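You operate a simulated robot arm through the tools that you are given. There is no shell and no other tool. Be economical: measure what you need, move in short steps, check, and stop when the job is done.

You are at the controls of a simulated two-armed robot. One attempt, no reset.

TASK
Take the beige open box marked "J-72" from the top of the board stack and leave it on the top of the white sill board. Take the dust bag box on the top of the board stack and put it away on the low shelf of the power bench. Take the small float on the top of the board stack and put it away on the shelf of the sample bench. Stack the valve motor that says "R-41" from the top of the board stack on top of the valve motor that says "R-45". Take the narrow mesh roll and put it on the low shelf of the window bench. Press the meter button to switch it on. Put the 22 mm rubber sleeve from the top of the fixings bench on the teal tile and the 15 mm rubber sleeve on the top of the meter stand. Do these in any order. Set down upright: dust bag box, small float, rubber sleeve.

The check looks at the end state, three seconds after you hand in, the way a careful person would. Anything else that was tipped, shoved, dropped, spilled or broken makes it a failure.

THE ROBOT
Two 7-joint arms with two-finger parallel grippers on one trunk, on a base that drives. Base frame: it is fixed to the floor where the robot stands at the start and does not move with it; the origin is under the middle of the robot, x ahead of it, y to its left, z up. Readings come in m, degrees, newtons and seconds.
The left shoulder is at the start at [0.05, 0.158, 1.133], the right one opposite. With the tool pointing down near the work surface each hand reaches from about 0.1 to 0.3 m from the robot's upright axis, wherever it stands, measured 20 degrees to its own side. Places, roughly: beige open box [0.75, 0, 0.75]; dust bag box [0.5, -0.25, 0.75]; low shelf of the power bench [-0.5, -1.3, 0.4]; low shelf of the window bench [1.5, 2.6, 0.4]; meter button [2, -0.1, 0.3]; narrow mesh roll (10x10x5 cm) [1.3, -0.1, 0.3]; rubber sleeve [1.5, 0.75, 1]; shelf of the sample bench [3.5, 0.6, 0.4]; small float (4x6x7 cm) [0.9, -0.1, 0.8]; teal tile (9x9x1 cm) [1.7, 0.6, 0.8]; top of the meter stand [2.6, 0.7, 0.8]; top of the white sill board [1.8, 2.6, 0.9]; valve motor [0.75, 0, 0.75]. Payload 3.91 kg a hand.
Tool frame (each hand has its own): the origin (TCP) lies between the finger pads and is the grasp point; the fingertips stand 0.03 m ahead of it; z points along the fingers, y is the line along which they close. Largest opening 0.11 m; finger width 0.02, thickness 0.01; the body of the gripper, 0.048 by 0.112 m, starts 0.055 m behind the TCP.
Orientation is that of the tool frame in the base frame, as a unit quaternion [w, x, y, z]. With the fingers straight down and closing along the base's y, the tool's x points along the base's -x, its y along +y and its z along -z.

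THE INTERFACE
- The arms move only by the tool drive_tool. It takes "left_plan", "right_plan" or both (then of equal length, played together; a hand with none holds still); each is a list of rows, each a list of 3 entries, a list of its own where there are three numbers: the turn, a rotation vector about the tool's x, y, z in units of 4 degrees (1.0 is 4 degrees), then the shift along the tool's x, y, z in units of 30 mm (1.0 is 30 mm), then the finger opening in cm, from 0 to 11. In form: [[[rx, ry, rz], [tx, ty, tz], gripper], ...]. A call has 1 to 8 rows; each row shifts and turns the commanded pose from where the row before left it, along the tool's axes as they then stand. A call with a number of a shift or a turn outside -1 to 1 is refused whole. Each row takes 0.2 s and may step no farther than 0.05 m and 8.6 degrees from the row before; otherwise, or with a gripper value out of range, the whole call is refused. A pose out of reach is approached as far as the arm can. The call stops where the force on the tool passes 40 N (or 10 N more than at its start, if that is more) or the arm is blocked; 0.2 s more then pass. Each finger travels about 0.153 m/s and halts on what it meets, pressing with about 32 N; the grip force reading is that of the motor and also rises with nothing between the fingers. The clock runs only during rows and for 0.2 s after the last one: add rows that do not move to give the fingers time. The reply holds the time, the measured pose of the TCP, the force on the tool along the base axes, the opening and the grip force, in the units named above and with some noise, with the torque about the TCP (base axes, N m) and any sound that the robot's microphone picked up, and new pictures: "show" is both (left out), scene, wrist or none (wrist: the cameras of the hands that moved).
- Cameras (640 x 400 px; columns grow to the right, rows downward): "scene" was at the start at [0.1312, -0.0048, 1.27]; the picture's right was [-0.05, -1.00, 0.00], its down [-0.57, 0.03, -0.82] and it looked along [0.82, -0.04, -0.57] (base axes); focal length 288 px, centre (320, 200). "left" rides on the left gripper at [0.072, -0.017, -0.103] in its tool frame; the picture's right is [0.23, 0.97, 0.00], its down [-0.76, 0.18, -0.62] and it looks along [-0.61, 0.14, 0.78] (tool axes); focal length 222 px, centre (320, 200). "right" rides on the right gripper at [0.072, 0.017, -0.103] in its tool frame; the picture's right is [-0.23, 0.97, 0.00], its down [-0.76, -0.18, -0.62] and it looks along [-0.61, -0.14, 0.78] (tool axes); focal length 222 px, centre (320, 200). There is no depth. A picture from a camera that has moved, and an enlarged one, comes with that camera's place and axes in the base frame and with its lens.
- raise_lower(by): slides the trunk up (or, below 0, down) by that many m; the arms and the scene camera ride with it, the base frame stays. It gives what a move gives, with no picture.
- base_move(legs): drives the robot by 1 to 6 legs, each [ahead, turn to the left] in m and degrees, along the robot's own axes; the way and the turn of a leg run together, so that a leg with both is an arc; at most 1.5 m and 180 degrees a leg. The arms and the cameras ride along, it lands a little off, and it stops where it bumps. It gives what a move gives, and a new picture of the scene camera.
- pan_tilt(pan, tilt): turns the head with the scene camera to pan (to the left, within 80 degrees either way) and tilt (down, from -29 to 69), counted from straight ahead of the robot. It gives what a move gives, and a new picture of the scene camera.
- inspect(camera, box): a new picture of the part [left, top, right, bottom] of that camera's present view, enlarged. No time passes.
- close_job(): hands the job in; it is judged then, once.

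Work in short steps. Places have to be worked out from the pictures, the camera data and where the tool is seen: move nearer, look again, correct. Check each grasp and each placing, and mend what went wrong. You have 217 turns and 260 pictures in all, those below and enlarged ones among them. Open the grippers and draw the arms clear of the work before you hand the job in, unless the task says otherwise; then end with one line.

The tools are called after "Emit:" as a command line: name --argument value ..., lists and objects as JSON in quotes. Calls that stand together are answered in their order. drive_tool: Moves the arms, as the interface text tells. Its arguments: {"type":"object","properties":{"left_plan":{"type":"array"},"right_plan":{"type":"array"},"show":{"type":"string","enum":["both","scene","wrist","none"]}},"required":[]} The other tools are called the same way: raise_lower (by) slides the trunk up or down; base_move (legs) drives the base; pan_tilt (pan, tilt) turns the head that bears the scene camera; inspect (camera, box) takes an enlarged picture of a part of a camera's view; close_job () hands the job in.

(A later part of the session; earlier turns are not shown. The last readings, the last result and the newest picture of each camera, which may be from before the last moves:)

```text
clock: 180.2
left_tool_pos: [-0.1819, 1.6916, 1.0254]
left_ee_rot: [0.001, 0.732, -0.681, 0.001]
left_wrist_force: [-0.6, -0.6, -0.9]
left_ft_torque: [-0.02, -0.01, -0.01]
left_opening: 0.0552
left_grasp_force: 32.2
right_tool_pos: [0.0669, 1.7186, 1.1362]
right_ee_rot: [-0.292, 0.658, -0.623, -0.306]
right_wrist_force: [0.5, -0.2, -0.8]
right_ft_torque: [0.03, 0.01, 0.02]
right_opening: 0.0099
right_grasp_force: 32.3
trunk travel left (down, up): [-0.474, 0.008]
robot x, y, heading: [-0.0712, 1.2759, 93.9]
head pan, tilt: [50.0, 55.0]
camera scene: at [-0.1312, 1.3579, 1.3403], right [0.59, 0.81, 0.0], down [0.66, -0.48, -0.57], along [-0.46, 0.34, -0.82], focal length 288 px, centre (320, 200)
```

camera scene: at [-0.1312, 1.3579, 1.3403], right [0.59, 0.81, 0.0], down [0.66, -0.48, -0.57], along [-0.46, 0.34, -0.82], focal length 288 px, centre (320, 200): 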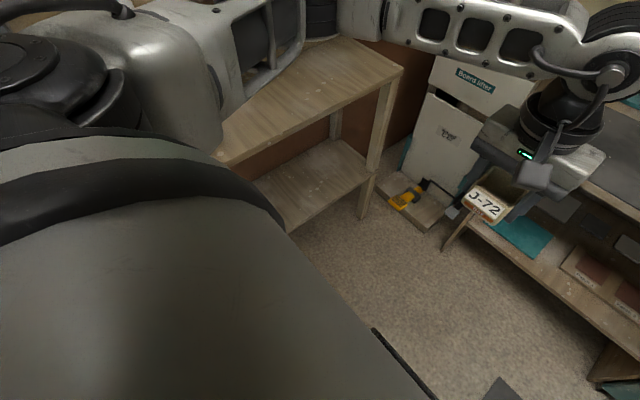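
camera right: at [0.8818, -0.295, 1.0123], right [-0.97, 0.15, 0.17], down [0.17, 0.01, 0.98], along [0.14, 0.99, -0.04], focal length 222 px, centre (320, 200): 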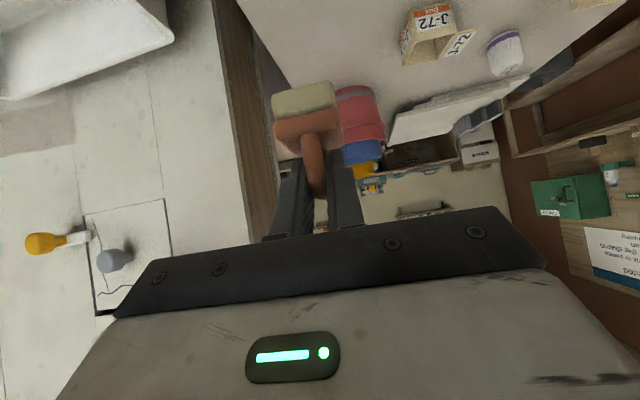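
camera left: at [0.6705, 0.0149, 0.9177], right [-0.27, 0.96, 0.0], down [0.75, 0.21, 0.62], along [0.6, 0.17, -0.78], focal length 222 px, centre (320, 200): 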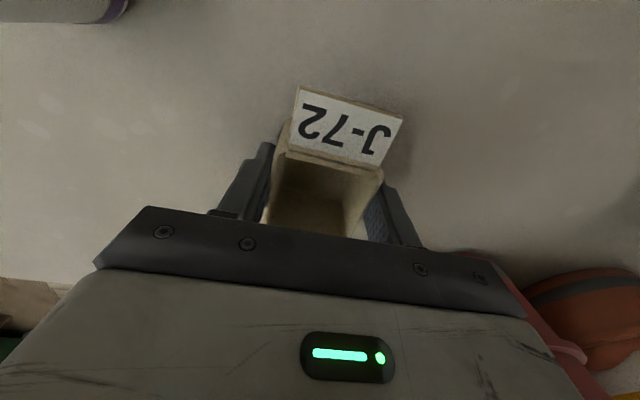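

The bin still stands where it was (the base only touched it). I back off, turn right and go along the middle of the aisle.

Emit:
base_move --legs '[[-0.2, 0], [0, -63], [0.95, 0], [0, 30]]'

Emit:
pan_tilt --pan 0 --tilt 28

```text
clock: 190.6
left_tool_pos: [0.8818, 2.0004, 1.0247]
left_ee_rot: [-0.001, -0.513, 0.858, 0.0]
left_wrist_force: [-0.4, -0.2, -0.7]
left_ft_torque: [0.02, -0.03, -0.01]
left_opening: 0.055
left_grasp_force: 31.7
right_tool_pos: [1.1063, 1.8895, 1.1355]
right_ee_rot: [0.365, -0.458, 0.782, 0.212]
right_wrist_force: [-0.3, 0.0, -0.4]
right_ft_torque: [-0.01, 0.0, -0.01]
right_opening: 0.0103
right_grasp_force: 31.6
trunk travel left (down, up): [-0.474, 0.008]
robot x, y, heading: [0.7529, 1.5926, 61.6]
head pan, tilt: [50.0, 55.0]
camera scene: at [0.7461, 1.6934, 1.3403], right [0.93, 0.37, 0.0], down [0.3, -0.76, -0.57], along [-0.21, 0.53, -0.82], focal length 288 px, centre (320, 200)
```

scene: 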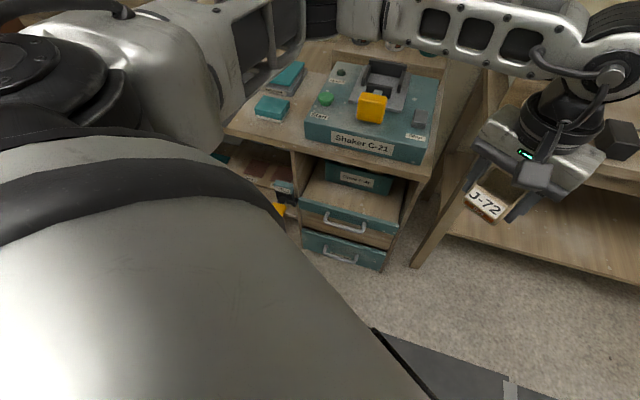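

```text
clock: 191.8
left_tool_pos: [0.8815, 2.0007, 1.0246]
left_ee_rot: [0.0, -0.513, 0.858, 0.0]
left_wrist_force: [0.5, -0.3, -0.3]
left_ft_torque: [0.01, -0.01, 0.02]
left_opening: 0.0552
left_grasp_force: 31.8
right_tool_pos: [1.1067, 1.8884, 1.1355]
right_ee_rot: [0.365, -0.458, 0.783, 0.211]
right_wrist_force: [0.0, 0.2, -0.5]
right_ft_torque: [0.01, 0.0, 0.03]
right_opening: 0.0106
right_grasp_force: 32.1
trunk travel left (down, up): [-0.474, 0.008]
robot x, y, heading: [0.7503, 1.5911, 61.7]
head pan, tilt: [0.0, 28.0]
camera scene: at [0.8163, 1.7065, 1.3795], right [0.88, -0.47, 0.0], down [-0.22, -0.41, -0.88], along [0.42, 0.78, -0.47], focal length 288 px, centre (320, 200)
```

scene: 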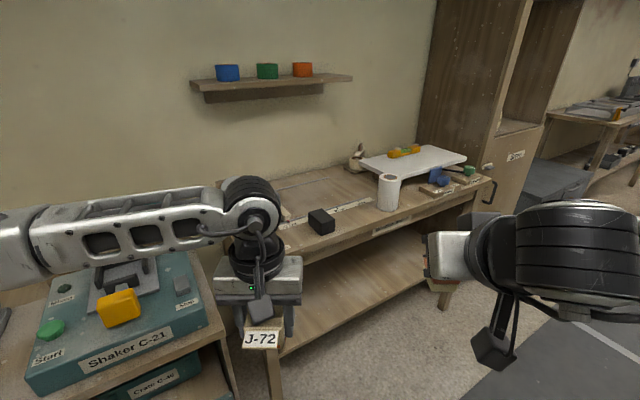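

I enlarge the white board on the window bench.

Emit:
inspect --camera "scene" --box '[290, 130, 510, 270]'

```text
2.86 times, centred on (400, 200) of scene
camera zoom: at [0.8163, 1.7065, 1.3795], right [0.88, -0.47, 0.0], down [-0.22, -0.41, -0.88], along [0.42, 0.78, -0.47], focal length 824 px, centre (91, 200)
```

zoom: 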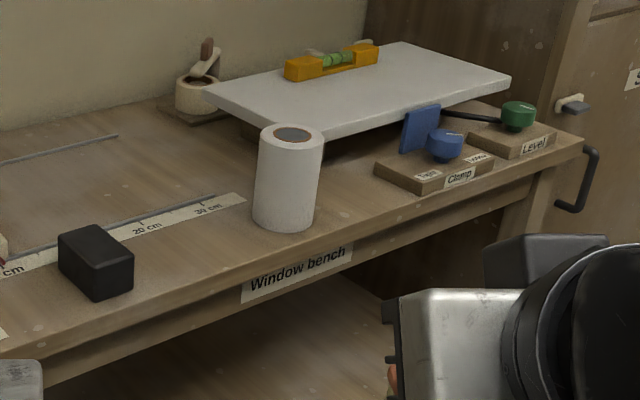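

The board spans x≈1.60–2.09, y≈2.56–2.77, with a level along its back. I drive to face its free front-left part.

Emit:
base_move --legs '[[0, -54], [1.07, 0], [0, 82]]'

Emit:
pan_tilt --pan 0 --tilt 45

```text
clock: 203.3
left_tool_pos: [1.7457, 2.1785, 1.0247]
left_ee_rot: [0.0, 0.714, -0.7, 0.0]
left_wrist_force: [0.3, -0.1, -1.2]
left_ft_torque: [-0.01, 0.0, -0.01]
left_opening: 0.0548
left_grasp_force: 32.1
right_tool_pos: [1.9975, 2.1907, 1.135]
right_ee_rot: [0.299, -0.641, 0.641, 0.297]
right_wrist_force: [-0.2, -0.2, -0.4]
right_ft_torque: [0.01, -0.01, 0.03]
right_opening: 0.0104
right_grasp_force: 32.1
trunk travel left (down, up): [-0.474, 0.008]
robot x, y, heading: [1.8281, 1.7566, 90.7]
head pan, tilt: [0.0, 28.0]
camera scene: at [1.8329, 1.8881, 1.3795], right [1.0, 0.02, 0.0], down [0.01, -0.47, -0.88], along [-0.01, 0.88, -0.47], focal length 288 px, centre (320, 200)
```

scene: 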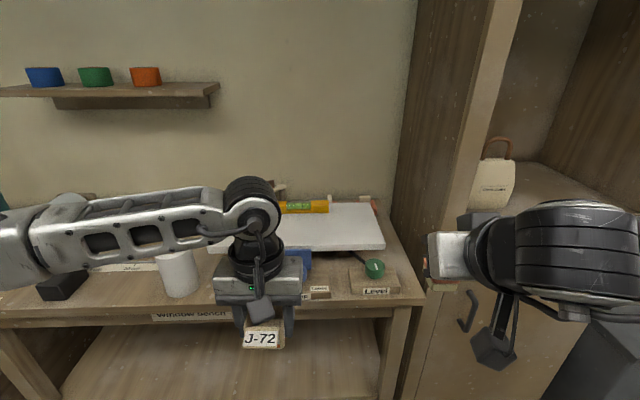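

```text
clock: 204.1
left_tool_pos: [1.7454, 2.1799, 1.0248]
left_ee_rot: [0.001, 0.713, -0.701, 0.0]
left_wrist_force: [0.6, 0.9, -0.4]
left_ft_torque: [0.01, 0.0, -0.02]
left_opening: 0.0551
left_grasp_force: 31.6
right_tool_pos: [1.9973, 2.1923, 1.1352]
right_ee_rot: [0.299, -0.641, 0.641, 0.297]
right_wrist_force: [0.1, -0.3, -0.4]
right_ft_torque: [0.01, -0.01, 0.01]
right_opening: 0.0102
right_grasp_force: 32.1
trunk travel left (down, up): [-0.474, 0.008]
robot x, y, heading: [1.8355, 1.7561, 91.1]
head pan, tilt: [0.0, 45.0]
camera scene: at [1.8332, 1.8782, 1.3538], right [1.0, 0.02, 0.0], down [0.01, -0.71, -0.71], along [-0.01, 0.71, -0.71], focal length 288 px, centre (320, 200)
```

scene: 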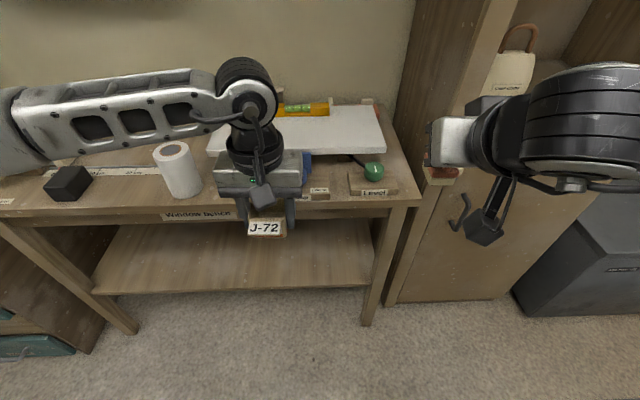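

Board top is at z≈0.925, x 1.56–2.0, y 2.5–2.71. I retract the right hand away from the cabinet and raise the left hand, then drive forward.

Emit:
drive_tool --left_plan '[[[0, 0, 0], [0, 0, -0.5], 4], [[0, 0, 0], [0, 0, -0.5], 4], [[0, 0, 0], [0, 0, -0.5], 4], [[0, 0, 0], [0, 0, -0.5], 4]]' --right_plan '[[[0, 0, 0], [0.64, 0, -0.77], 0], [[0, 0, 0], [0.64, 0, -0.77], 0], [[0, 0, 0], [0.64, 0, -0.77], 0], [[0, 0, 0], [0.64, 0, -0.77], 0]]' --show "none"

Emit:
base_move --legs '[[0.2, 0]]'

```text
clock: 205.1
left_tool_pos: [1.7453, 2.1778, 1.0854]
left_ee_rot: [0.001, 0.713, -0.701, 0.001]
left_wrist_force: [0.4, -0.1, 0.2]
left_ft_torque: [0.02, 0.0, -0.03]
left_opening: 0.055
left_grasp_force: 31.9
right_tool_pos: [1.9726, 2.1562, 1.1492]
right_ee_rot: [-0.298, 0.642, -0.641, -0.297]
right_wrist_force: [-0.4, -0.2, -1.0]
right_ft_torque: [-0.01, 0.01, -0.03]
right_opening: 0.0106
right_grasp_force: 32.1
right hand out of reach, approached as far as the arm can: row 1, 2, 3, 4
trunk travel left (down, up): [-0.474, 0.008]
robot x, y, heading: [1.8341, 1.7603, 91.1]
head pan, tilt: [0.0, 45.0]
```

```text
clock: 206.7
left_tool_pos: [1.7399, 2.3794, 1.0847]
left_ee_rot: [0.001, 0.714, -0.7, 0.001]
left_wrist_force: [-0.3, 0.4, 0.7]
left_ft_torque: [0.02, 0.0, 0.02]
left_opening: 0.055
left_grasp_force: 31.2
right_tool_pos: [1.967, 2.3585, 1.149]
right_ee_rot: [-0.298, 0.643, -0.64, -0.298]
right_wrist_force: [0.3, -0.3, -1.4]
right_ft_torque: [-0.04, 0.03, -0.01]
right_opening: 0.0104
right_grasp_force: 32.0
trunk travel left (down, up): [-0.474, 0.008]
robot x, y, heading: [1.8299, 1.9592, 91.1]
head pan, tilt: [0.0, 45.0]
camera scene: at [1.829, 2.0798, 1.3536], right [1.0, 0.02, 0.0], down [0.01, -0.71, -0.71], along [-0.01, 0.71, -0.71], focal length 288 px, centre (320, 200)
```

scene: 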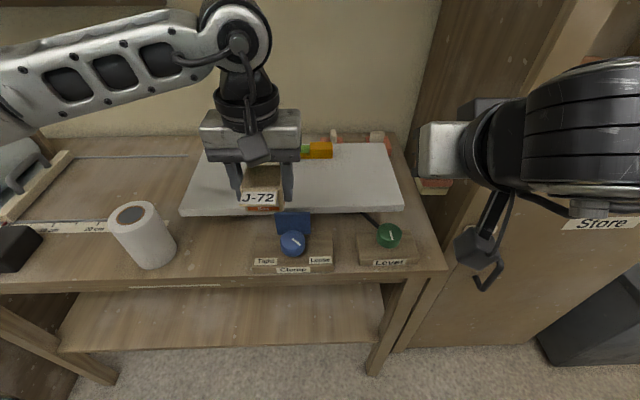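

I move the left hand forward over the board's free front-left area.

Emit:
drive_tool --left_plan '[[[0, 0, 0], [-1, 0.31, 0], 4], [[0, 0, 0], [-1, 0.31, 0], 4], [[0, 0, 0], [-1, 0.31, 0], 4], [[0, 0, 0], [-1, 0.31, 0], 4], [[0, 0, 0], [-1, 0.31, 0], 4], [[0, 0, 0], [-1, 0.31, 0], 4]]' --show "both"

```text
clock: 208.1
left_tool_pos: [1.6807, 2.5586, 1.086]
left_ee_rot: [0.001, 0.714, -0.7, 0.0]
left_wrist_force: [0.1, 0.7, 0.3]
left_ft_torque: [-0.02, -0.01, -0.02]
left_opening: 0.0551
left_grasp_force: 32.1
right_tool_pos: [1.9677, 2.358, 1.1493]
right_ee_rot: [-0.298, 0.642, -0.641, -0.296]
right_wrist_force: [0.0, 1.0, -1.0]
right_ft_torque: [-0.02, 0.02, 0.03]
right_opening: 0.0103
right_grasp_force: 31.9
trunk travel left (down, up): [-0.474, 0.008]
robot x, y, heading: [1.8283, 1.9593, 91.4]
head pan, tilt: [0.0, 45.0]
camera scene: at [1.8295, 2.0793, 1.3537], right [1.0, 0.02, 0.0], down [0.01, -0.71, -0.71], along [-0.01, 0.71, -0.71], focal length 288 px, centre (320, 200)
camera left: at [1.6993, 2.486, 1.1876], right [-0.97, -0.25, 0.0], down [-0.19, 0.76, 0.62], along [-0.15, 0.6, -0.78], focal length 222 px, centre (320, 200)
```

scene: 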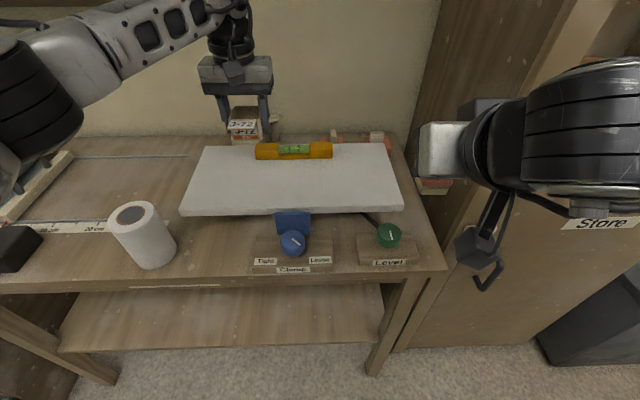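
left: 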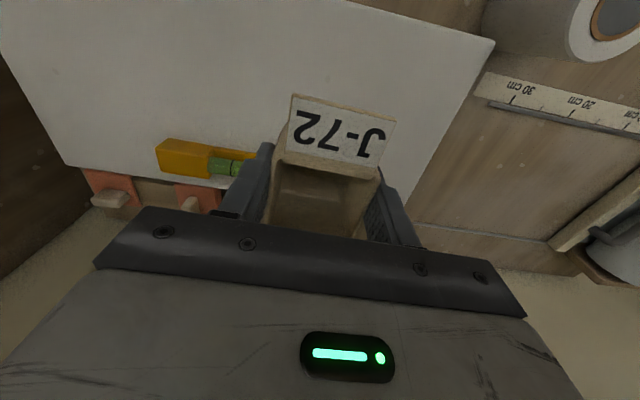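

Landing spot is free of the level. I descend most of the way.

Emit:
drive_tool --left_plan '[[[0, 0, 0], [0, 0.4, 0.8], 4], [[0, 0, 0], [0, 0.4, 0.8], 4], [[0, 0, 0], [0, 0, 0.8], 4], [[0, 0, 0], [0, 0, 0.7], 4], [[0, 0, 0], [0, 0, 0], 4]]' --show "scene"

```text
clock: 209.3
left_tool_pos: [1.6568, 2.5573, 0.9919]
left_ee_rot: [0.001, 0.715, -0.699, 0.001]
left_wrist_force: [0.8, -0.6, -0.9]
left_ft_torque: [0.01, 0.0, 0.0]
left_opening: 0.0552
left_grasp_force: 31.6
right_tool_pos: [1.9674, 2.3585, 1.1499]
right_ee_rot: [-0.299, 0.643, -0.64, -0.297]
right_wrist_force: [0.5, -0.4, -0.4]
right_ft_torque: [0.01, 0.0, -0.02]
right_opening: 0.0106
right_grasp_force: 32.5
trunk travel left (down, up): [-0.474, 0.008]
robot x, y, heading: [1.8284, 1.959, 91.2]
head pan, tilt: [0.0, 45.0]
camera scene: at [1.8291, 2.0789, 1.3537], right [1.0, 0.02, 0.0], down [0.01, -0.71, -0.71], along [-0.01, 0.71, -0.71], focal length 288 px, centre (320, 200)
```

scene: 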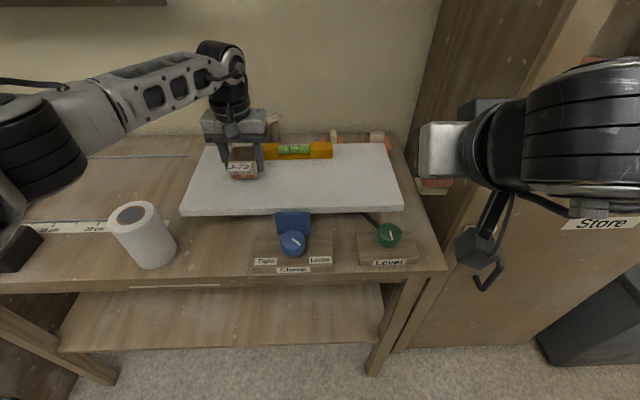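

Right finger may come near the level; I enlarge to check before the final descent.

Emit:
inspect --camera "scene" --box '[180, 100, 340, 220]'

Emit:
drive_tool --left_plan '[[[0, 0, 0], [0.2, 0.2, 0.3], 4], [[0, 0, 0], [0, 0, 0.3], 4], [[0, 0, 0], [0, 0, 0.15], 4], [[0, 0, 0], [0, 0, 0.1], 4], [[0, 0, 0], [0, 0, 0], 4]]' --show "none"

```text
3.33 times, centred on (260, 160) of scene
camera zoom: at [1.8291, 2.0789, 1.3537], right [1.0, 0.02, 0.0], down [0.01, -0.71, -0.71], along [-0.01, 0.71, -0.71], focal length 961 px, centre (520, 333)
```

zoom: 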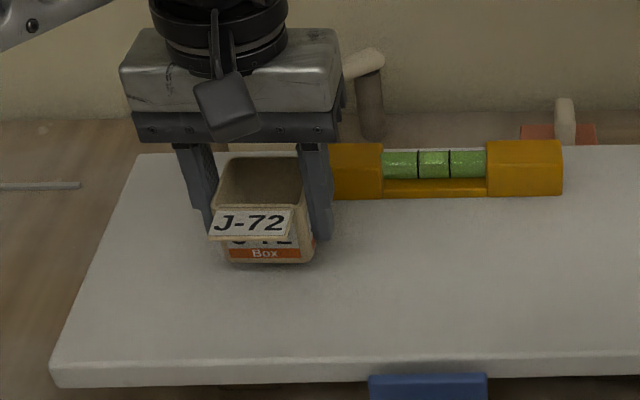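

```text
clock: 210.5
left_tool_pos: [1.6516, 2.554, 0.9753]
left_ee_rot: [-0.005, 0.715, -0.699, -0.003]
left_wrist_force: [-2.2, -2.7, 15.8]
left_ft_torque: [-0.34, 0.2, 0.03]
left_opening: 0.0549
left_grasp_force: 32.3
right_tool_pos: [1.9687, 2.3581, 1.1497]
right_ee_rot: [-0.299, 0.642, -0.64, -0.297]
right_wrist_force: [0.3, -0.5, 0.3]
right_ft_torque: [-0.01, 0.01, -0.02]
right_opening: 0.0104
right_grasp_force: 31.6
trunk travel left (down, up): [-0.474, 0.008]
robot x, y, heading: [1.8287, 1.9596, 91.3]
head pan, tilt: [0.0, 45.0]
stopped in row 5 (left hand): the force on the tool passed its limit at 40 N (the readings are from after the stop); the commanded pose is now the measured one
```

Contact at z≈0.975. I relieve slightly, then release and view.

Emit:
drive_tool --left_plan '[[[0, 0, 0], [0, 0, -0.07], 4], [[0, 0, 0], [0, 0, 0], 4]]' --show "scene"

```text
clock: 211.1
left_tool_pos: [1.6514, 2.5536, 0.9755]
left_ee_rot: [-0.004, 0.714, -0.7, -0.003]
left_wrist_force: [1.1, 3.3, 13.8]
left_ft_torque: [-0.06, 0.08, -0.01]
left_opening: 0.0552
left_grasp_force: 31.8
right_tool_pos: [1.9683, 2.3569, 1.1491]
right_ee_rot: [-0.299, 0.642, -0.641, -0.297]
right_wrist_force: [0.2, -0.9, -0.8]
right_ft_torque: [0.02, -0.01, -0.03]
right_opening: 0.0104
right_grasp_force: 32.0
trunk travel left (down, up): [-0.474, 0.008]
robot x, y, heading: [1.8281, 1.957, 91.3]
head pan, tilt: [0.0, 45.0]
camera scene: at [1.8296, 2.078, 1.3538], right [1.0, 0.02, 0.0], down [0.01, -0.71, -0.71], along [-0.01, 0.71, -0.71], focal length 288 px, centre (320, 200)
```

scene: 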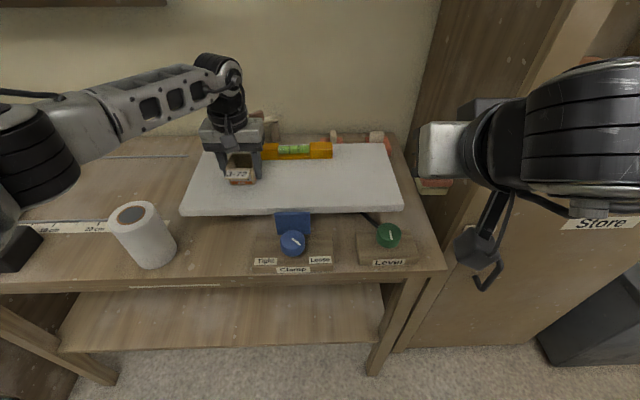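

Emit:
drive_tool --left_plan '[[[0, 0, 0], [0, 0, -0.07], 4], [[0, 0, 0], [0, 0, 0], 4]]' --show "none"

Emit:
inspect --camera "scene" --box '[180, 100, 340, 220]'

```text
clock: 211.7
left_tool_pos: [1.6511, 2.5523, 0.9757]
left_ee_rot: [-0.003, 0.714, -0.7, -0.002]
left_wrist_force: [1.9, 0.9, 5.0]
left_ft_torque: [0.17, 0.0, -0.07]
left_opening: 0.0552
left_grasp_force: 32.3
right_tool_pos: [1.9675, 2.3578, 1.1482]
right_ee_rot: [-0.298, 0.643, -0.64, -0.297]
right_wrist_force: [0.2, 0.0, 0.1]
right_ft_torque: [0.01, 0.02, 0.02]
right_opening: 0.0105
right_grasp_force: 31.7
trunk travel left (down, up): [-0.474, 0.008]
robot x, y, heading: [1.8281, 1.9587, 91.0]
head pan, tilt: [0.0, 45.0]
```

```text
3.33 times, centred on (260, 160) of scene
camera zoom: at [1.8294, 2.0784, 1.3537], right [1.0, 0.02, 0.0], down [0.01, -0.71, -0.71], along [-0.01, 0.71, -0.71], focal length 961 px, centre (520, 333)
```

zoom: 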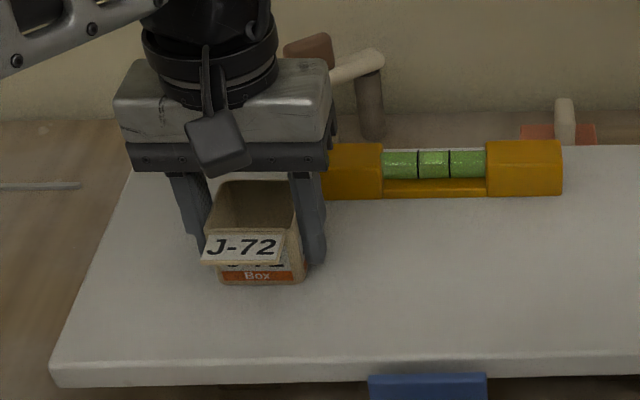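

Box stands on the board. I release and withdraw upward, then back.

Emit:
drive_tool --left_plan '[[[0, 0, 0], [0, 0, 0], 7], [[0, 0, 0], [0, 0, 0], 8], [[0, 0, 0], [0, 0, -0.5], 8], [[0, 0, 0], [0, 0, -0.9], 8], [[0, 0, 0], [0, 0, -0.9], 8], [[0, 0, 0], [0, 0, -0.9], 8], [[0, 0, 0], [0.9, 0, -0.5], 8], [[0, 0, 0], [0.9, 0, 0], 8]]' --show "none"

Emit:
drive_tool --left_plan '[[[0, 0, 0], [0.9, 0, 0], 8], [[0, 0, 0], [0.9, 0, 0], 8], [[0, 0, 0], [0.9, 0, 0], 8], [[0, 0, 0], [0.9, 0, 0], 8], [[0, 0, 0], [0.9, 0, 0], 8]]' --show "scene"

```text
clock: 213.5
left_tool_pos: [1.6523, 2.4989, 1.0879]
left_ee_rot: [-0.003, 0.715, -0.699, -0.002]
left_wrist_force: [-0.3, -0.7, -0.4]
left_ft_torque: [-0.02, -0.01, 0.01]
left_opening: 0.0799
left_grasp_force: 0.0
right_tool_pos: [1.9669, 2.358, 1.1485]
right_ee_rot: [-0.299, 0.642, -0.64, -0.297]
right_wrist_force: [0.0, -0.1, -0.4]
right_ft_torque: [-0.02, 0.0, 0.02]
right_opening: 0.0102
right_grasp_force: 32.4
trunk travel left (down, up): [-0.474, 0.008]
robot x, y, heading: [1.8257, 1.9589, 91.1]
head pan, tilt: [0.0, 45.0]
```

```text
clock: 214.7
left_tool_pos: [1.6551, 2.3614, 1.0863]
left_ee_rot: [-0.004, 0.716, -0.698, -0.003]
left_wrist_force: [0.5, 0.2, 0.0]
left_ft_torque: [0.01, 0.02, 0.0]
left_opening: 0.0797
left_grasp_force: 0.1
right_tool_pos: [1.9683, 2.3576, 1.1483]
right_ee_rot: [-0.298, 0.643, -0.64, -0.297]
right_wrist_force: [-0.3, 0.4, -0.9]
right_ft_torque: [0.03, 0.03, 0.02]
right_opening: 0.0103
right_grasp_force: 31.9
trunk travel left (down, up): [-0.474, 0.008]
robot x, y, heading: [1.8288, 1.9562, 91.0]
head pan, tilt: [0.0, 45.0]
camera scene: at [1.8289, 2.0786, 1.3538], right [1.0, 0.02, 0.0], down [0.01, -0.71, -0.71], along [-0.01, 0.71, -0.71], focal length 288 px, centre (320, 200)
```

scene: 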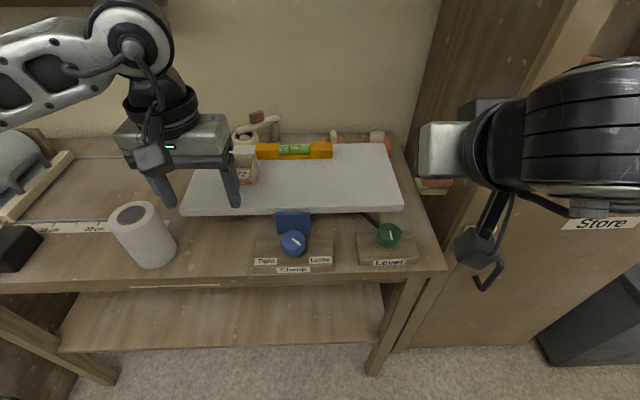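

J‑72 is placed. I back away, and turn to look at the rest of the shop toward the sample bench and fixings bench.

Emit:
base_move --legs '[[-0.33, 0], [0, -110]]'

Emit:
pan_tilt --pan 25 --tilt 25

Emit:
pan_tilt --pan -50 --tilt 30

```text
clock: 221.4
left_tool_pos: [2.2728, 1.6656, 1.0861]
left_ee_rot: [0.003, 0.152, 0.988, -0.001]
left_wrist_force: [-0.5, 0.5, -0.9]
left_ft_torque: [-0.02, 0.01, -0.03]
left_opening: 0.0802
left_grasp_force: 0.0
right_tool_pos: [2.1698, 1.3703, 1.1498]
right_ee_rot: [0.415, 0.144, 0.895, -0.069]
right_wrist_force: [0.3, 0.7, -0.9]
right_ft_torque: [0.01, 0.01, 0.01]
right_opening: 0.0105
right_grasp_force: 32.2
trunk travel left (down, up): [-0.474, 0.008]
robot x, y, heading: [1.8341, 1.6336, -17.5]
head pan, tilt: [0.0, 45.0]
camera scene: at [1.9534, 1.5937, 1.3537], right [-0.3, -0.95, 0.0], down [-0.67, 0.21, -0.71], along [0.67, -0.21, -0.71], focal length 288 px, centre (320, 200)
```

scene: 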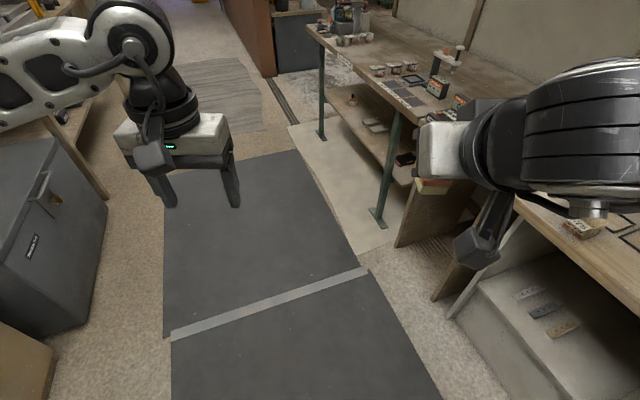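

```text
clock: 222.3
left_tool_pos: [2.273, 1.6647, 1.0865]
left_ee_rot: [0.003, 0.151, 0.989, -0.001]
left_wrist_force: [-0.8, 0.6, 1.1]
left_ft_torque: [-0.02, -0.01, -0.02]
left_opening: 0.0799
left_grasp_force: 0.1
right_tool_pos: [2.1688, 1.3719, 1.1482]
right_ee_rot: [0.415, 0.144, 0.896, -0.068]
right_wrist_force: [-0.1, 0.2, -0.3]
right_ft_torque: [0.04, -0.02, -0.02]
right_opening: 0.0103
right_grasp_force: 32.1
trunk travel left (down, up): [-0.474, 0.008]
robot x, y, heading: [1.8341, 1.6305, -17.2]
head pan, tilt: [25.0, 25.0]
camera scene: at [1.9672, 1.6302, 1.3843], right [0.13, -0.99, 0.0], down [-0.42, -0.06, -0.91], along [0.9, 0.12, -0.42], focal length 288 px, centre (320, 200)
```

scene: 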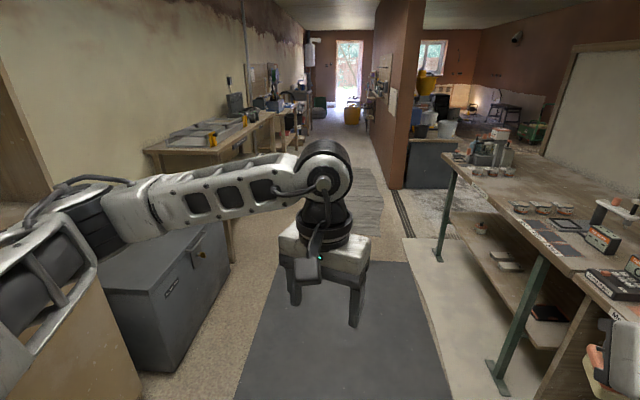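

```text
clock: 223.7
left_tool_pos: [2.2731, 1.6652, 1.0869]
left_ee_rot: [0.004, 0.151, 0.989, -0.001]
left_wrist_force: [-0.3, 0.4, -0.1]
left_ft_torque: [0.0, 0.01, -0.01]
left_opening: 0.0801
left_grasp_force: 0.1
right_tool_pos: [2.1691, 1.3713, 1.1495]
right_ee_rot: [0.415, 0.145, 0.895, -0.07]
right_wrist_force: [0.0, -1.2, -0.6]
right_ft_torque: [-0.03, 0.02, 0.02]
right_opening: 0.0104
right_grasp_force: 32.2
trunk travel left (down, up): [-0.474, 0.008]
robot x, y, heading: [1.8366, 1.6274, -17.5]
head pan, tilt: [-50.0, 30.0]
camera scene: at [1.9107, 1.5346, 1.3763], right [-0.92, -0.38, 0.0], down [-0.19, 0.46, -0.87], along [0.33, -0.8, -0.5], focal length 288 px, centre (320, 200)
```

scene: 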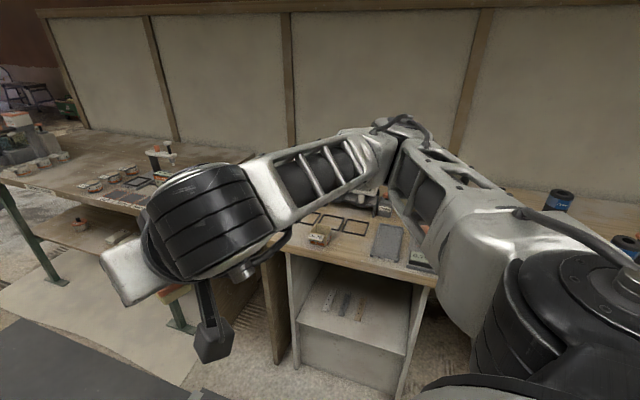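

I enlarge portions to identify benches and items.

Emit:
inspect --camera "scene" --box '[270, 170, 640, 400]'

Emit:
inspect --camera "scene" --box '[0, 90, 200, 300]'

```text
1.73 times, centred on (455, 285) of scene
camera zoom: at [1.9107, 1.5346, 1.3763], right [-0.92, -0.38, 0.0], down [-0.19, 0.46, -0.87], along [0.33, -0.8, -0.5], focal length 499 px, centre (86, 53)
```

zoom: 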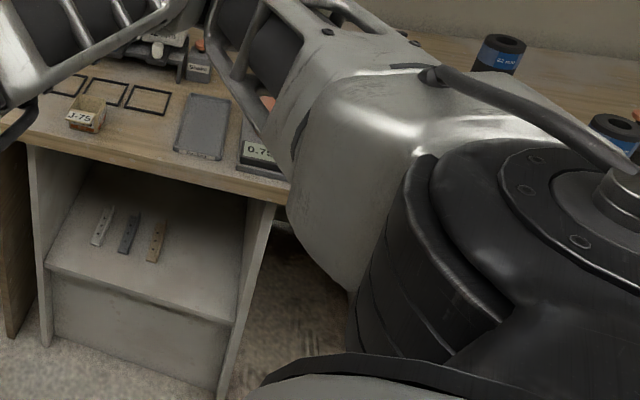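

```text
1.90 times, centred on (100, 195) of scene
camera zoom: at [1.9107, 1.5346, 1.3763], right [-0.92, -0.38, 0.0], down [-0.19, 0.46, -0.87], along [0.33, -0.8, -0.5], focal length 549 px, centre (739, 210)
```

zoom: 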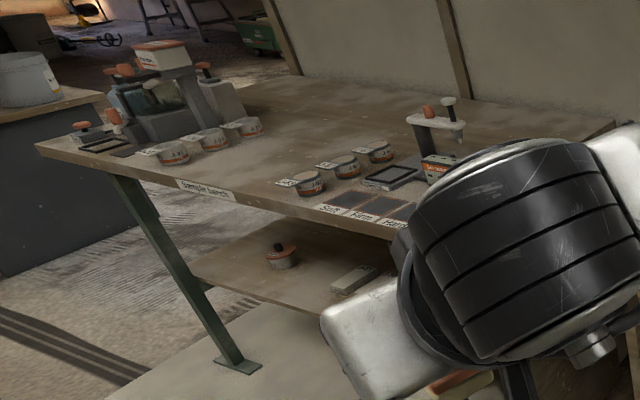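

The sample bench is ahead at x≈2.9–4, front edge y≈1.0. I drive along the aisle and face it.

Emit:
base_move --legs '[[0.3, 0], [0, 17.5], [1.25, 0], [0, -90]]'

Emit:
pan_tilt --pan 0 --tilt 38

```text
clock: 236.6
left_tool_pos: [3.545, 1.1364, 1.0869]
left_ee_rot: [0.002, 0.707, 0.707, -0.003]
left_wrist_force: [-0.3, -1.0, 0.1]
left_ft_torque: [-0.02, 0.0, 0.02]
left_opening: 0.0801
left_grasp_force: 0.1
right_tool_pos: [3.2327, 1.148, 1.1486]
right_ee_rot: [0.293, 0.648, 0.635, -0.302]
right_wrist_force: [-0.8, -0.9, -0.2]
right_ft_torque: [0.0, -0.02, 0.01]
right_opening: 0.0105
right_grasp_force: 32.2
trunk travel left (down, up): [-0.474, 0.008]
robot x, y, heading: [3.3822, 1.544, -90.1]
head pan, tilt: [-50.0, 30.0]
camera scene: at [3.3148, 1.4459, 1.3763], right [-0.64, 0.77, 0.0], down [0.38, 0.32, -0.87], along [-0.67, -0.55, -0.5], focal length 288 px, centre (320, 200)
```

scene: 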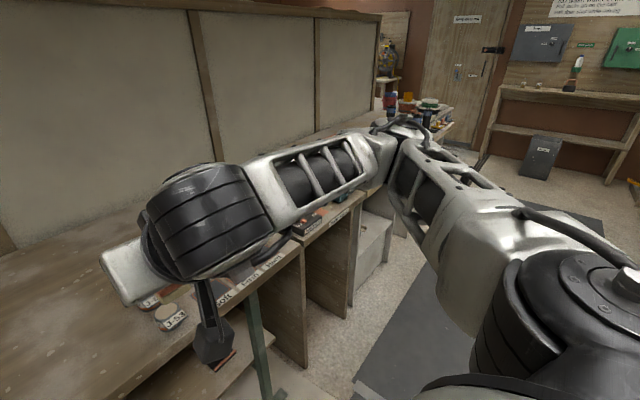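

```text
clock: 237.8
left_tool_pos: [3.5448, 1.1362, 1.0872]
left_ee_rot: [0.002, 0.707, 0.707, -0.003]
left_wrist_force: [0.3, -0.1, 0.4]
left_ft_torque: [0.0, -0.03, 0.0]
left_opening: 0.0802
left_grasp_force: 0.0
right_tool_pos: [3.2323, 1.1471, 1.1495]
right_ee_rot: [0.294, 0.647, 0.635, -0.302]
right_wrist_force: [-0.9, -0.5, 0.0]
right_ft_torque: [-0.02, 0.01, 0.04]
right_opening: 0.0104
right_grasp_force: 32.3
trunk travel left (down, up): [-0.474, 0.008]
robot x, y, heading: [3.3844, 1.5422, -90.0]
head pan, tilt: [0.0, 38.0]
camera scene: at [3.384, 1.4175, 1.364], right [-1.0, 0.0, 0.0], down [0.0, 0.62, -0.79], along [0.0, -0.79, -0.62], focal length 288 px, centre (320, 200)
```

scene: 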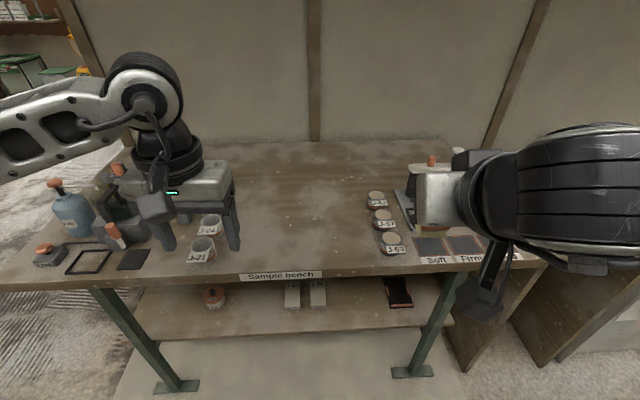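

I see the shelf has a free gap at x≈3.25. I retract the left hand, then lower the trunk.

Emit:
drive_tool --left_plan '[[[0, 0, 0], [0.95, 0, 0], 8], [[0, 0, 0], [0.95, 0, 0], 8], [[0, 0, 0], [0.95, 0, 0], 8], [[0, 0, 0], [0.95, 0, 0], 8], [[0, 0, 0], [0.95, 0, 0], 8], [[0, 0, 0], [0.95, 0, 0], 8]]' --show "none"

Emit:
raise_lower --by -0.47

Emit:
pan_tilt --pan 0 --tilt 33

```text
clock: 239.2
left_tool_pos: [3.5405, 1.286, 1.0877]
left_ee_rot: [0.001, 0.707, 0.707, -0.003]
left_wrist_force: [0.2, -0.4, -0.7]
left_ft_torque: [0.0, 0.0, 0.0]
left_opening: 0.08
left_grasp_force: 0.0
left hand out of reach, approached as far as the arm can: row 6
right_tool_pos: [3.2322, 1.147, 1.1497]
right_ee_rot: [0.294, 0.647, 0.635, -0.302]
right_wrist_force: [-0.4, -0.4, 0.5]
right_ft_torque: [0.0, 0.01, -0.01]
right_opening: 0.0103
right_grasp_force: 32.1
trunk travel left (down, up): [-0.474, 0.008]
robot x, y, heading: [3.3834, 1.5409, -90.4]
head pan, tilt: [0.0, 38.0]
```

```text
refused: -0.47 is not a number from -0.4 to 0.4
```

```text
clock: 239.8
left_tool_pos: [3.5413, 1.2873, 1.0873]
left_ee_rot: [0.001, 0.708, 0.706, -0.002]
left_wrist_force: [0.3, -0.2, -0.3]
left_ft_torque: [-0.05, -0.03, -0.02]
left_opening: 0.0801
left_grasp_force: 0.0
right_tool_pos: [3.2318, 1.1472, 1.149]
right_ee_rot: [0.293, 0.648, 0.635, -0.301]
right_wrist_force: [0.7, 0.7, -0.5]
right_ft_torque: [-0.01, 0.01, -0.02]
right_opening: 0.0104
right_grasp_force: 32.2
trunk travel left (down, up): [-0.474, 0.008]
robot x, y, heading: [3.3809, 1.5449, -90.0]
head pan, tilt: [0.0, 33.0]
camera scene: at [3.3841, 1.4147, 1.3716], right [-1.0, 0.0, 0.0], down [0.0, 0.54, -0.84], along [0.0, -0.84, -0.54], focal length 288 px, centre (320, 200)
```

scene: 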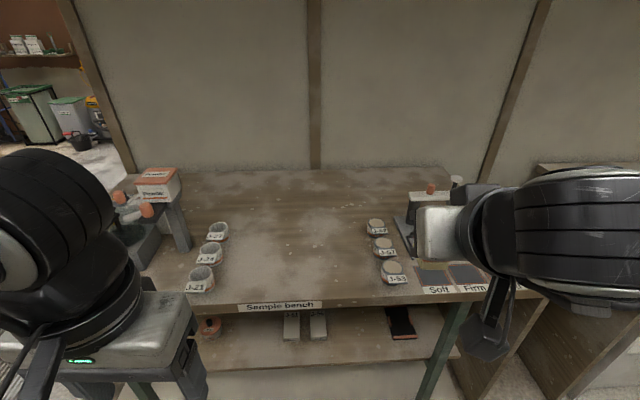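

Trunk moves are limited to 0.4; I lower in two steps.

Emit:
raise_lower --by -0.4

Emit:
raise_lower --by -0.07

Emit:
pan_tilt --pan -10 --tilt 25

```text
clock: 243.6
left_tool_pos: [3.5415, 1.2868, 0.6894]
left_ee_rot: [0.001, 0.708, 0.706, -0.003]
left_wrist_force: [-0.7, 0.1, -0.4]
left_ft_torque: [0.03, -0.04, 0.01]
left_opening: 0.08
left_grasp_force: 0.0
right_tool_pos: [3.2333, 1.1486, 0.7496]
right_ee_rot: [0.293, 0.648, 0.635, -0.302]
right_wrist_force: [-0.2, 0.5, -0.8]
right_ft_torque: [0.03, -0.01, 0.0]
right_opening: 0.0102
right_grasp_force: 31.6
trunk travel left (down, up): [-0.074, 0.408]
robot x, y, heading: [3.3815, 1.5463, -90.5]
head pan, tilt: [0.0, 33.0]
```

```text
clock: 244.7
left_tool_pos: [3.5404, 1.2865, 0.6179]
left_ee_rot: [0.002, 0.708, 0.707, -0.003]
left_wrist_force: [-0.1, -0.1, 0.3]
left_ft_torque: [-0.01, 0.02, -0.01]
left_opening: 0.0799
left_grasp_force: 0.1
right_tool_pos: [3.2336, 1.1478, 0.6787]
right_ee_rot: [0.293, 0.648, 0.635, -0.302]
right_wrist_force: [0.1, -0.1, 0.0]
right_ft_torque: [0.03, 0.01, -0.04]
right_opening: 0.0105
right_grasp_force: 31.9
trunk travel left (down, up): [-0.004, 0.478]
robot x, y, heading: [3.3805, 1.5451, -90.4]
head pan, tilt: [0.0, 33.0]
```

```text
clock: 245.4
left_tool_pos: [3.5415, 1.2869, 0.6186]
left_ee_rot: [0.001, 0.708, 0.707, -0.002]
left_wrist_force: [0.0, -0.3, 0.3]
left_ft_torque: [0.03, 0.0, 0.01]
left_opening: 0.0798
left_grasp_force: 0.0
right_tool_pos: [3.2327, 1.1472, 0.6795]
right_ee_rot: [0.294, 0.647, 0.635, -0.301]
right_wrist_force: [0.6, -0.6, -0.1]
right_ft_torque: [0.01, -0.02, 0.01]
right_opening: 0.0102
right_grasp_force: 32.3
trunk travel left (down, up): [-0.004, 0.478]
robot x, y, heading: [3.3835, 1.5446, -90.1]
head pan, tilt: [-10.0, 25.0]
camera scene: at [3.3682, 1.4131, 0.9143], right [-0.98, 0.18, 0.0], down [0.07, 0.42, -0.91], along [-0.16, -0.89, -0.42], focal length 288 px, centre (320, 200)
```

scene: 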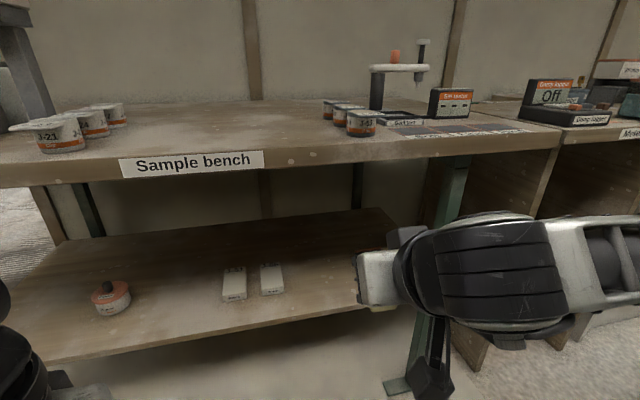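

I enlarge the shelf to measure its height and gap.

Emit:
inspect --camera "scene" --box '[180, 140, 480, 360]'

```text
1.82 times, centred on (330, 250) of scene
camera zoom: at [3.3682, 1.4131, 0.9143], right [-0.98, 0.18, 0.0], down [0.07, 0.42, -0.91], along [-0.16, -0.89, -0.42], focal length 524 px, centre (302, 109)
```

zoom: 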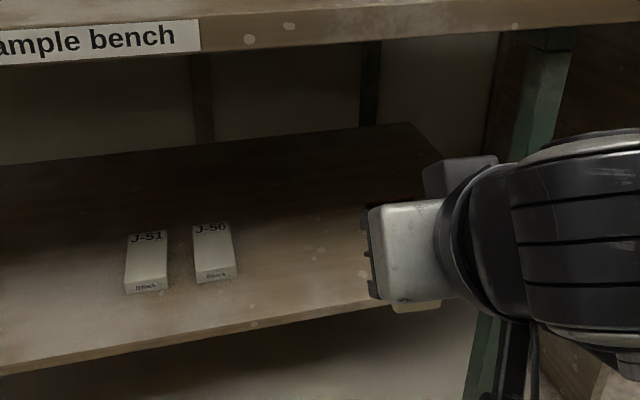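

Shelf z≈0.35, front edge y≈0.89; gap between J‑56 (x≥3.36) and the black item (x≤3.13). I lower the right hand in front of the bench first.

Emit:
drive_tool --right_plan '[[[0, 0, 0], [0.87, 0, 0.73], 0], [[0, 0, 0], [0.87, 0, 0.73], 0], [[0, 0, 0], [0.87, 0, 0.73], 0], [[0, 0, 0], [0.87, 0, 0.73], 0], [[0, 0, 0], [0.87, 0, 0.73], 0], [[0, 0, 0], [0.87, 0, 0.73], 0]]' --show "both"

```text
clock: 246.8
left_tool_pos: [3.5402, 1.2862, 0.6181]
left_ee_rot: [0.002, 0.708, 0.706, -0.003]
left_wrist_force: [-0.3, 0.1, 0.4]
left_ft_torque: [0.02, 0.03, 0.0]
left_opening: 0.08
left_grasp_force: 0.1
right_tool_pos: [3.2355, 1.1462, 0.4756]
right_ee_rot: [0.291, 0.649, 0.634, -0.303]
right_wrist_force: [-0.1, -0.4, 0.1]
right_ft_torque: [0.02, -0.04, 0.03]
right_opening: 0.0105
right_grasp_force: 31.5
right hand out of reach, approached as far as the arm can: row 6
trunk travel left (down, up): [-0.004, 0.478]
robot x, y, heading: [3.3792, 1.5434, -90.2]
head pan, tilt: [-10.0, 25.0]
camera scene: at [3.368, 1.4132, 0.9143], right [-0.98, 0.18, 0.0], down [0.07, 0.42, -0.91], along [-0.16, -0.89, -0.42], focal length 288 px, centre (320, 200)
camera right: at [3.2546, 1.2695, 0.4853], right [0.97, -0.17, 0.17], down [-0.17, -0.01, 0.98], along [-0.17, -0.99, -0.04], focal length 222 px, centre (320, 200)
```

scene: 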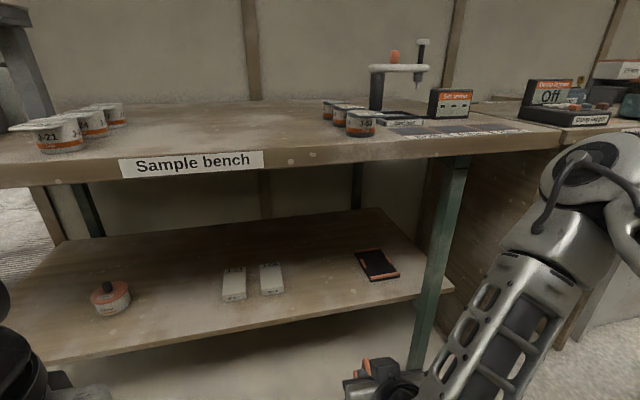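
right: 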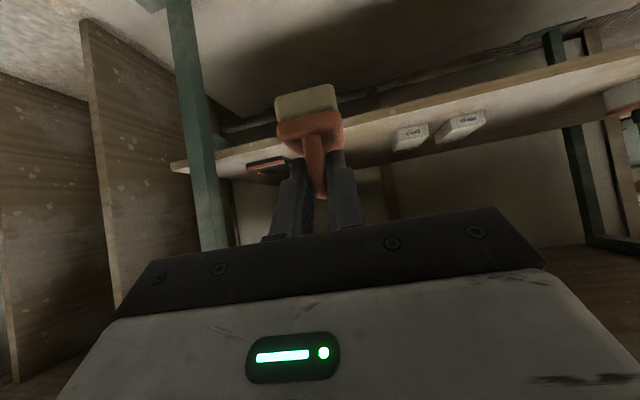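

The gap is clear. The elbow is folded toward the bench, so I extend the arm forward first with the base still.

Emit:
drive_tool --right_plan '[[[0, 0, 0], [-0.64, 0, 0.77], 0], [[0, 0, 0], [-0.64, 0, 0.77], 0], [[0, 0, 0], [-0.64, 0, 0.77], 0], [[0, 0, 0], [-0.64, 0, 0.77], 0], [[0, 0, 0], [-0.64, 0, 0.77], 0], [[0, 0, 0], [-0.64, 0, 0.77], 0]]' --show "scene"

```text
clock: 248.2
left_tool_pos: [3.5412, 1.2866, 0.6177]
left_ee_rot: [0.002, 0.708, 0.706, -0.002]
left_wrist_force: [-0.4, 0.5, -0.8]
left_ft_torque: [-0.01, 0.04, -0.02]
left_opening: 0.0801
left_grasp_force: 0.1
right_tool_pos: [3.2307, 0.966, 0.4752]
right_ee_rot: [0.293, 0.648, 0.635, -0.302]
right_wrist_force: [-0.1, 0.2, 0.0]
right_ft_torque: [0.04, 0.02, 0.05]
right_opening: 0.0104
right_grasp_force: 32.1
trunk travel left (down, up): [-0.004, 0.478]
robot x, y, heading: [3.3805, 1.5452, -90.4]
head pan, tilt: [-10.0, 25.0]
camera scene: at [3.3681, 1.4131, 0.9143], right [-0.98, 0.18, 0.0], down [0.07, 0.42, -0.91], along [-0.16, -0.89, -0.42], focal length 288 px, centre (320, 200)
```

scene: 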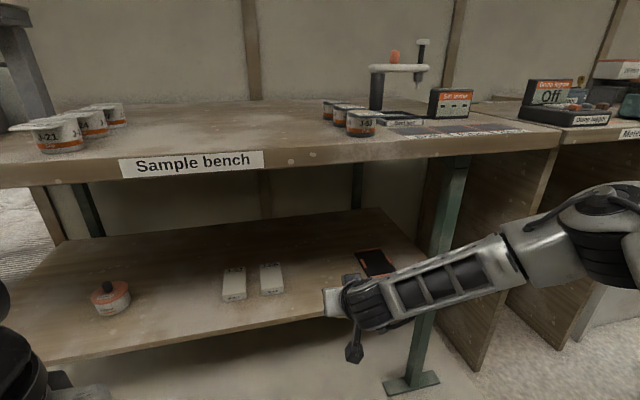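

Forearm is clear of the leg. I extend another 12 cm over the shelf, shifting slightly left.

Emit:
drive_tool --right_plan '[[[0, 0, 0], [-0.64, 0.17, 0.77], 0], [[0, 0, 0], [-0.64, 0.17, 0.77], 0], [[0, 0, 0], [-0.64, 0.17, 0.77], 0], [[0, 0, 0], [-0.64, 0.17, 0.77], 0], [[0, 0, 0], [0, 0, 0], 0]]' --show "both"

```text
clock: 249.4
left_tool_pos: [3.5416, 1.2861, 0.6184]
left_ee_rot: [0.002, 0.707, 0.707, -0.003]
left_wrist_force: [0.3, 0.7, -0.1]
left_ft_torque: [0.04, 0.02, -0.01]
left_opening: 0.0801
left_grasp_force: 0.2
right_tool_pos: [3.2503, 0.8465, 0.4756]
right_ee_rot: [0.293, 0.648, 0.635, -0.302]
right_wrist_force: [0.5, 0.3, -0.3]
right_ft_torque: [0.03, 0.01, 0.01]
right_opening: 0.0104
right_grasp_force: 32.0
trunk travel left (down, up): [-0.004, 0.478]
robot x, y, heading: [3.3819, 1.5414, -90.1]
head pan, tilt: [-10.0, 25.0]
camera scene: at [3.3681, 1.4131, 0.9143], right [-0.98, 0.18, 0.0], down [0.07, 0.42, -0.91], along [-0.16, -0.89, -0.42], focal length 288 px, centre (320, 200)
camera right: at [3.2691, 0.97, 0.484], right [0.97, -0.17, 0.17], down [-0.17, -0.01, 0.98], along [-0.16, -0.99, -0.04], focal length 222 px, centre (320, 200)
```

scene: 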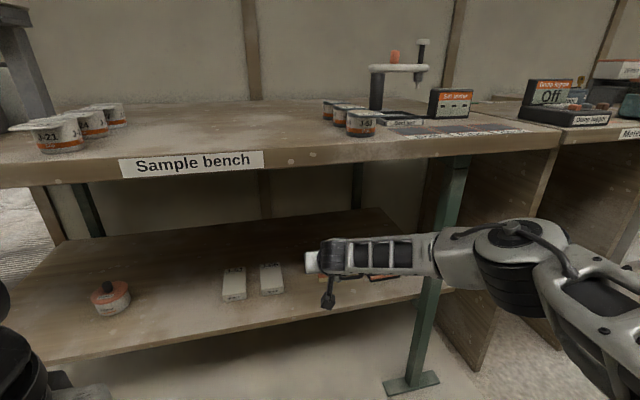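
right: 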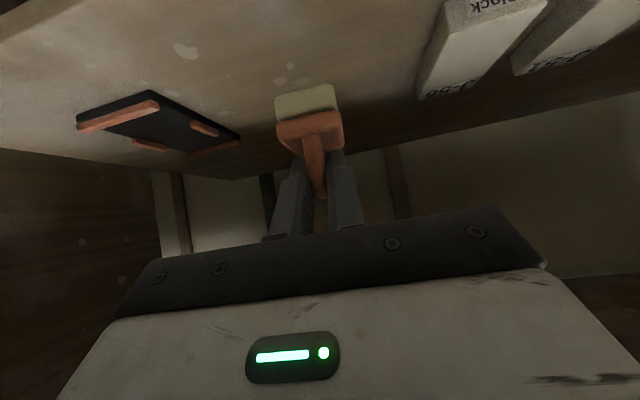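

Gap is good in the wrist view. I go 3 cm further in, then descend.

Emit:
drive_tool --right_plan '[[[0, 0, 0], [-0.64, 0, 0.77], 0], [[0, 0, 0], [0.38, 0, 0.32], 0], [[0, 0, 0], [0.38, 0, 0.32], 0], [[0, 0, 0], [0.25, 0, 0.21], 0], [[0, 0, 0], [0, 0, 0], 0]]' --show "wrist"

```text
clock: 250.6
left_tool_pos: [3.5406, 1.2864, 0.6182]
left_ee_rot: [0.002, 0.707, 0.707, -0.002]
left_wrist_force: [0.2, -0.1, 0.3]
left_ft_torque: [-0.03, -0.03, 0.0]
left_opening: 0.0802
left_grasp_force: 0.1
right_tool_pos: [3.2486, 0.8169, 0.4348]
right_ee_rot: [0.294, 0.648, 0.635, -0.302]
right_wrist_force: [0.4, 0.0, -0.8]
right_ft_torque: [0.01, 0.0, 0.0]
right_opening: 0.0104
right_grasp_force: 32.4
trunk travel left (down, up): [-0.004, 0.478]
robot x, y, heading: [3.3831, 1.5472, -90.3]
head pan, tilt: [-10.0, 25.0]
camera right: at [3.2677, 0.9412, 0.4446], right [0.97, -0.17, 0.17], down [-0.17, -0.01, 0.98], along [-0.16, -0.99, -0.04], focal length 222 px, centre (320, 200)
```

right: 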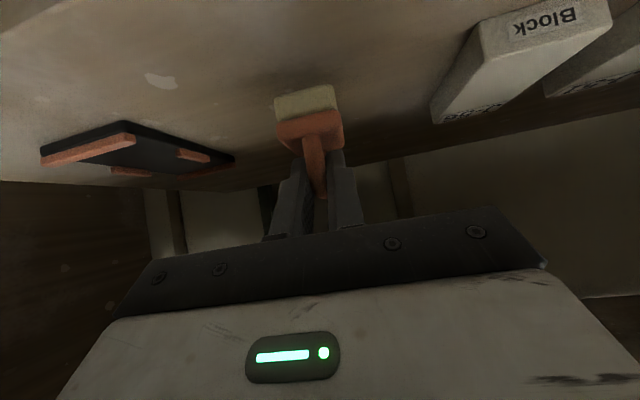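

Descend in 3–4 mm steps to contact.

Emit:
drive_tool --right_plan '[[[0, 0, 0], [0.1, 0, 0.084], 0], [[0, 0, 0], [0.1, 0, 0.084], 0], [[0, 0, 0], [0.1, 0, 0.084], 0], [[0, 0, 0], [0, 0, 0], 0]]' --show "none"

Emit:
drive_tool --right_plan '[[[0, 0, 0], [0.08, 0, 0.067], 0], [[0, 0, 0], [0.08, 0, 0.067], 0], [[0, 0, 0], [0, 0, 0], 0]]' --show "none"

```text
clock: 251.6
left_tool_pos: [3.5398, 1.2866, 0.6185]
left_ee_rot: [0.0, 0.708, 0.706, -0.003]
left_wrist_force: [-0.3, -0.2, 0.3]
left_ft_torque: [0.0, -0.02, -0.03]
left_opening: 0.0801
left_grasp_force: 0.1
right_tool_pos: [3.2492, 0.8181, 0.4226]
right_ee_rot: [0.293, 0.648, 0.635, -0.302]
right_wrist_force: [0.0, 0.8, -0.5]
right_ft_torque: [0.01, -0.01, 0.0]
right_opening: 0.0102
right_grasp_force: 31.7
trunk travel left (down, up): [-0.004, 0.478]
robot x, y, heading: [3.3794, 1.5444, -90.2]
head pan, tilt: [-10.0, 25.0]
```

```text
clock: 252.4
left_tool_pos: [3.5406, 1.2865, 0.6178]
left_ee_rot: [0.001, 0.709, 0.706, -0.003]
left_wrist_force: [0.5, 0.8, 0.5]
left_ft_torque: [0.01, 0.0, -0.03]
left_opening: 0.08
left_grasp_force: 0.2
right_tool_pos: [3.2476, 0.8169, 0.4173]
right_ee_rot: [0.294, 0.647, 0.635, -0.302]
right_wrist_force: [-0.7, 0.3, -0.6]
right_ft_torque: [0.03, 0.0, -0.04]
right_opening: 0.0104
right_grasp_force: 32.4
trunk travel left (down, up): [-0.004, 0.478]
robot x, y, heading: [3.3793, 1.5403, -90.2]
head pan, tilt: [-10.0, 25.0]
```

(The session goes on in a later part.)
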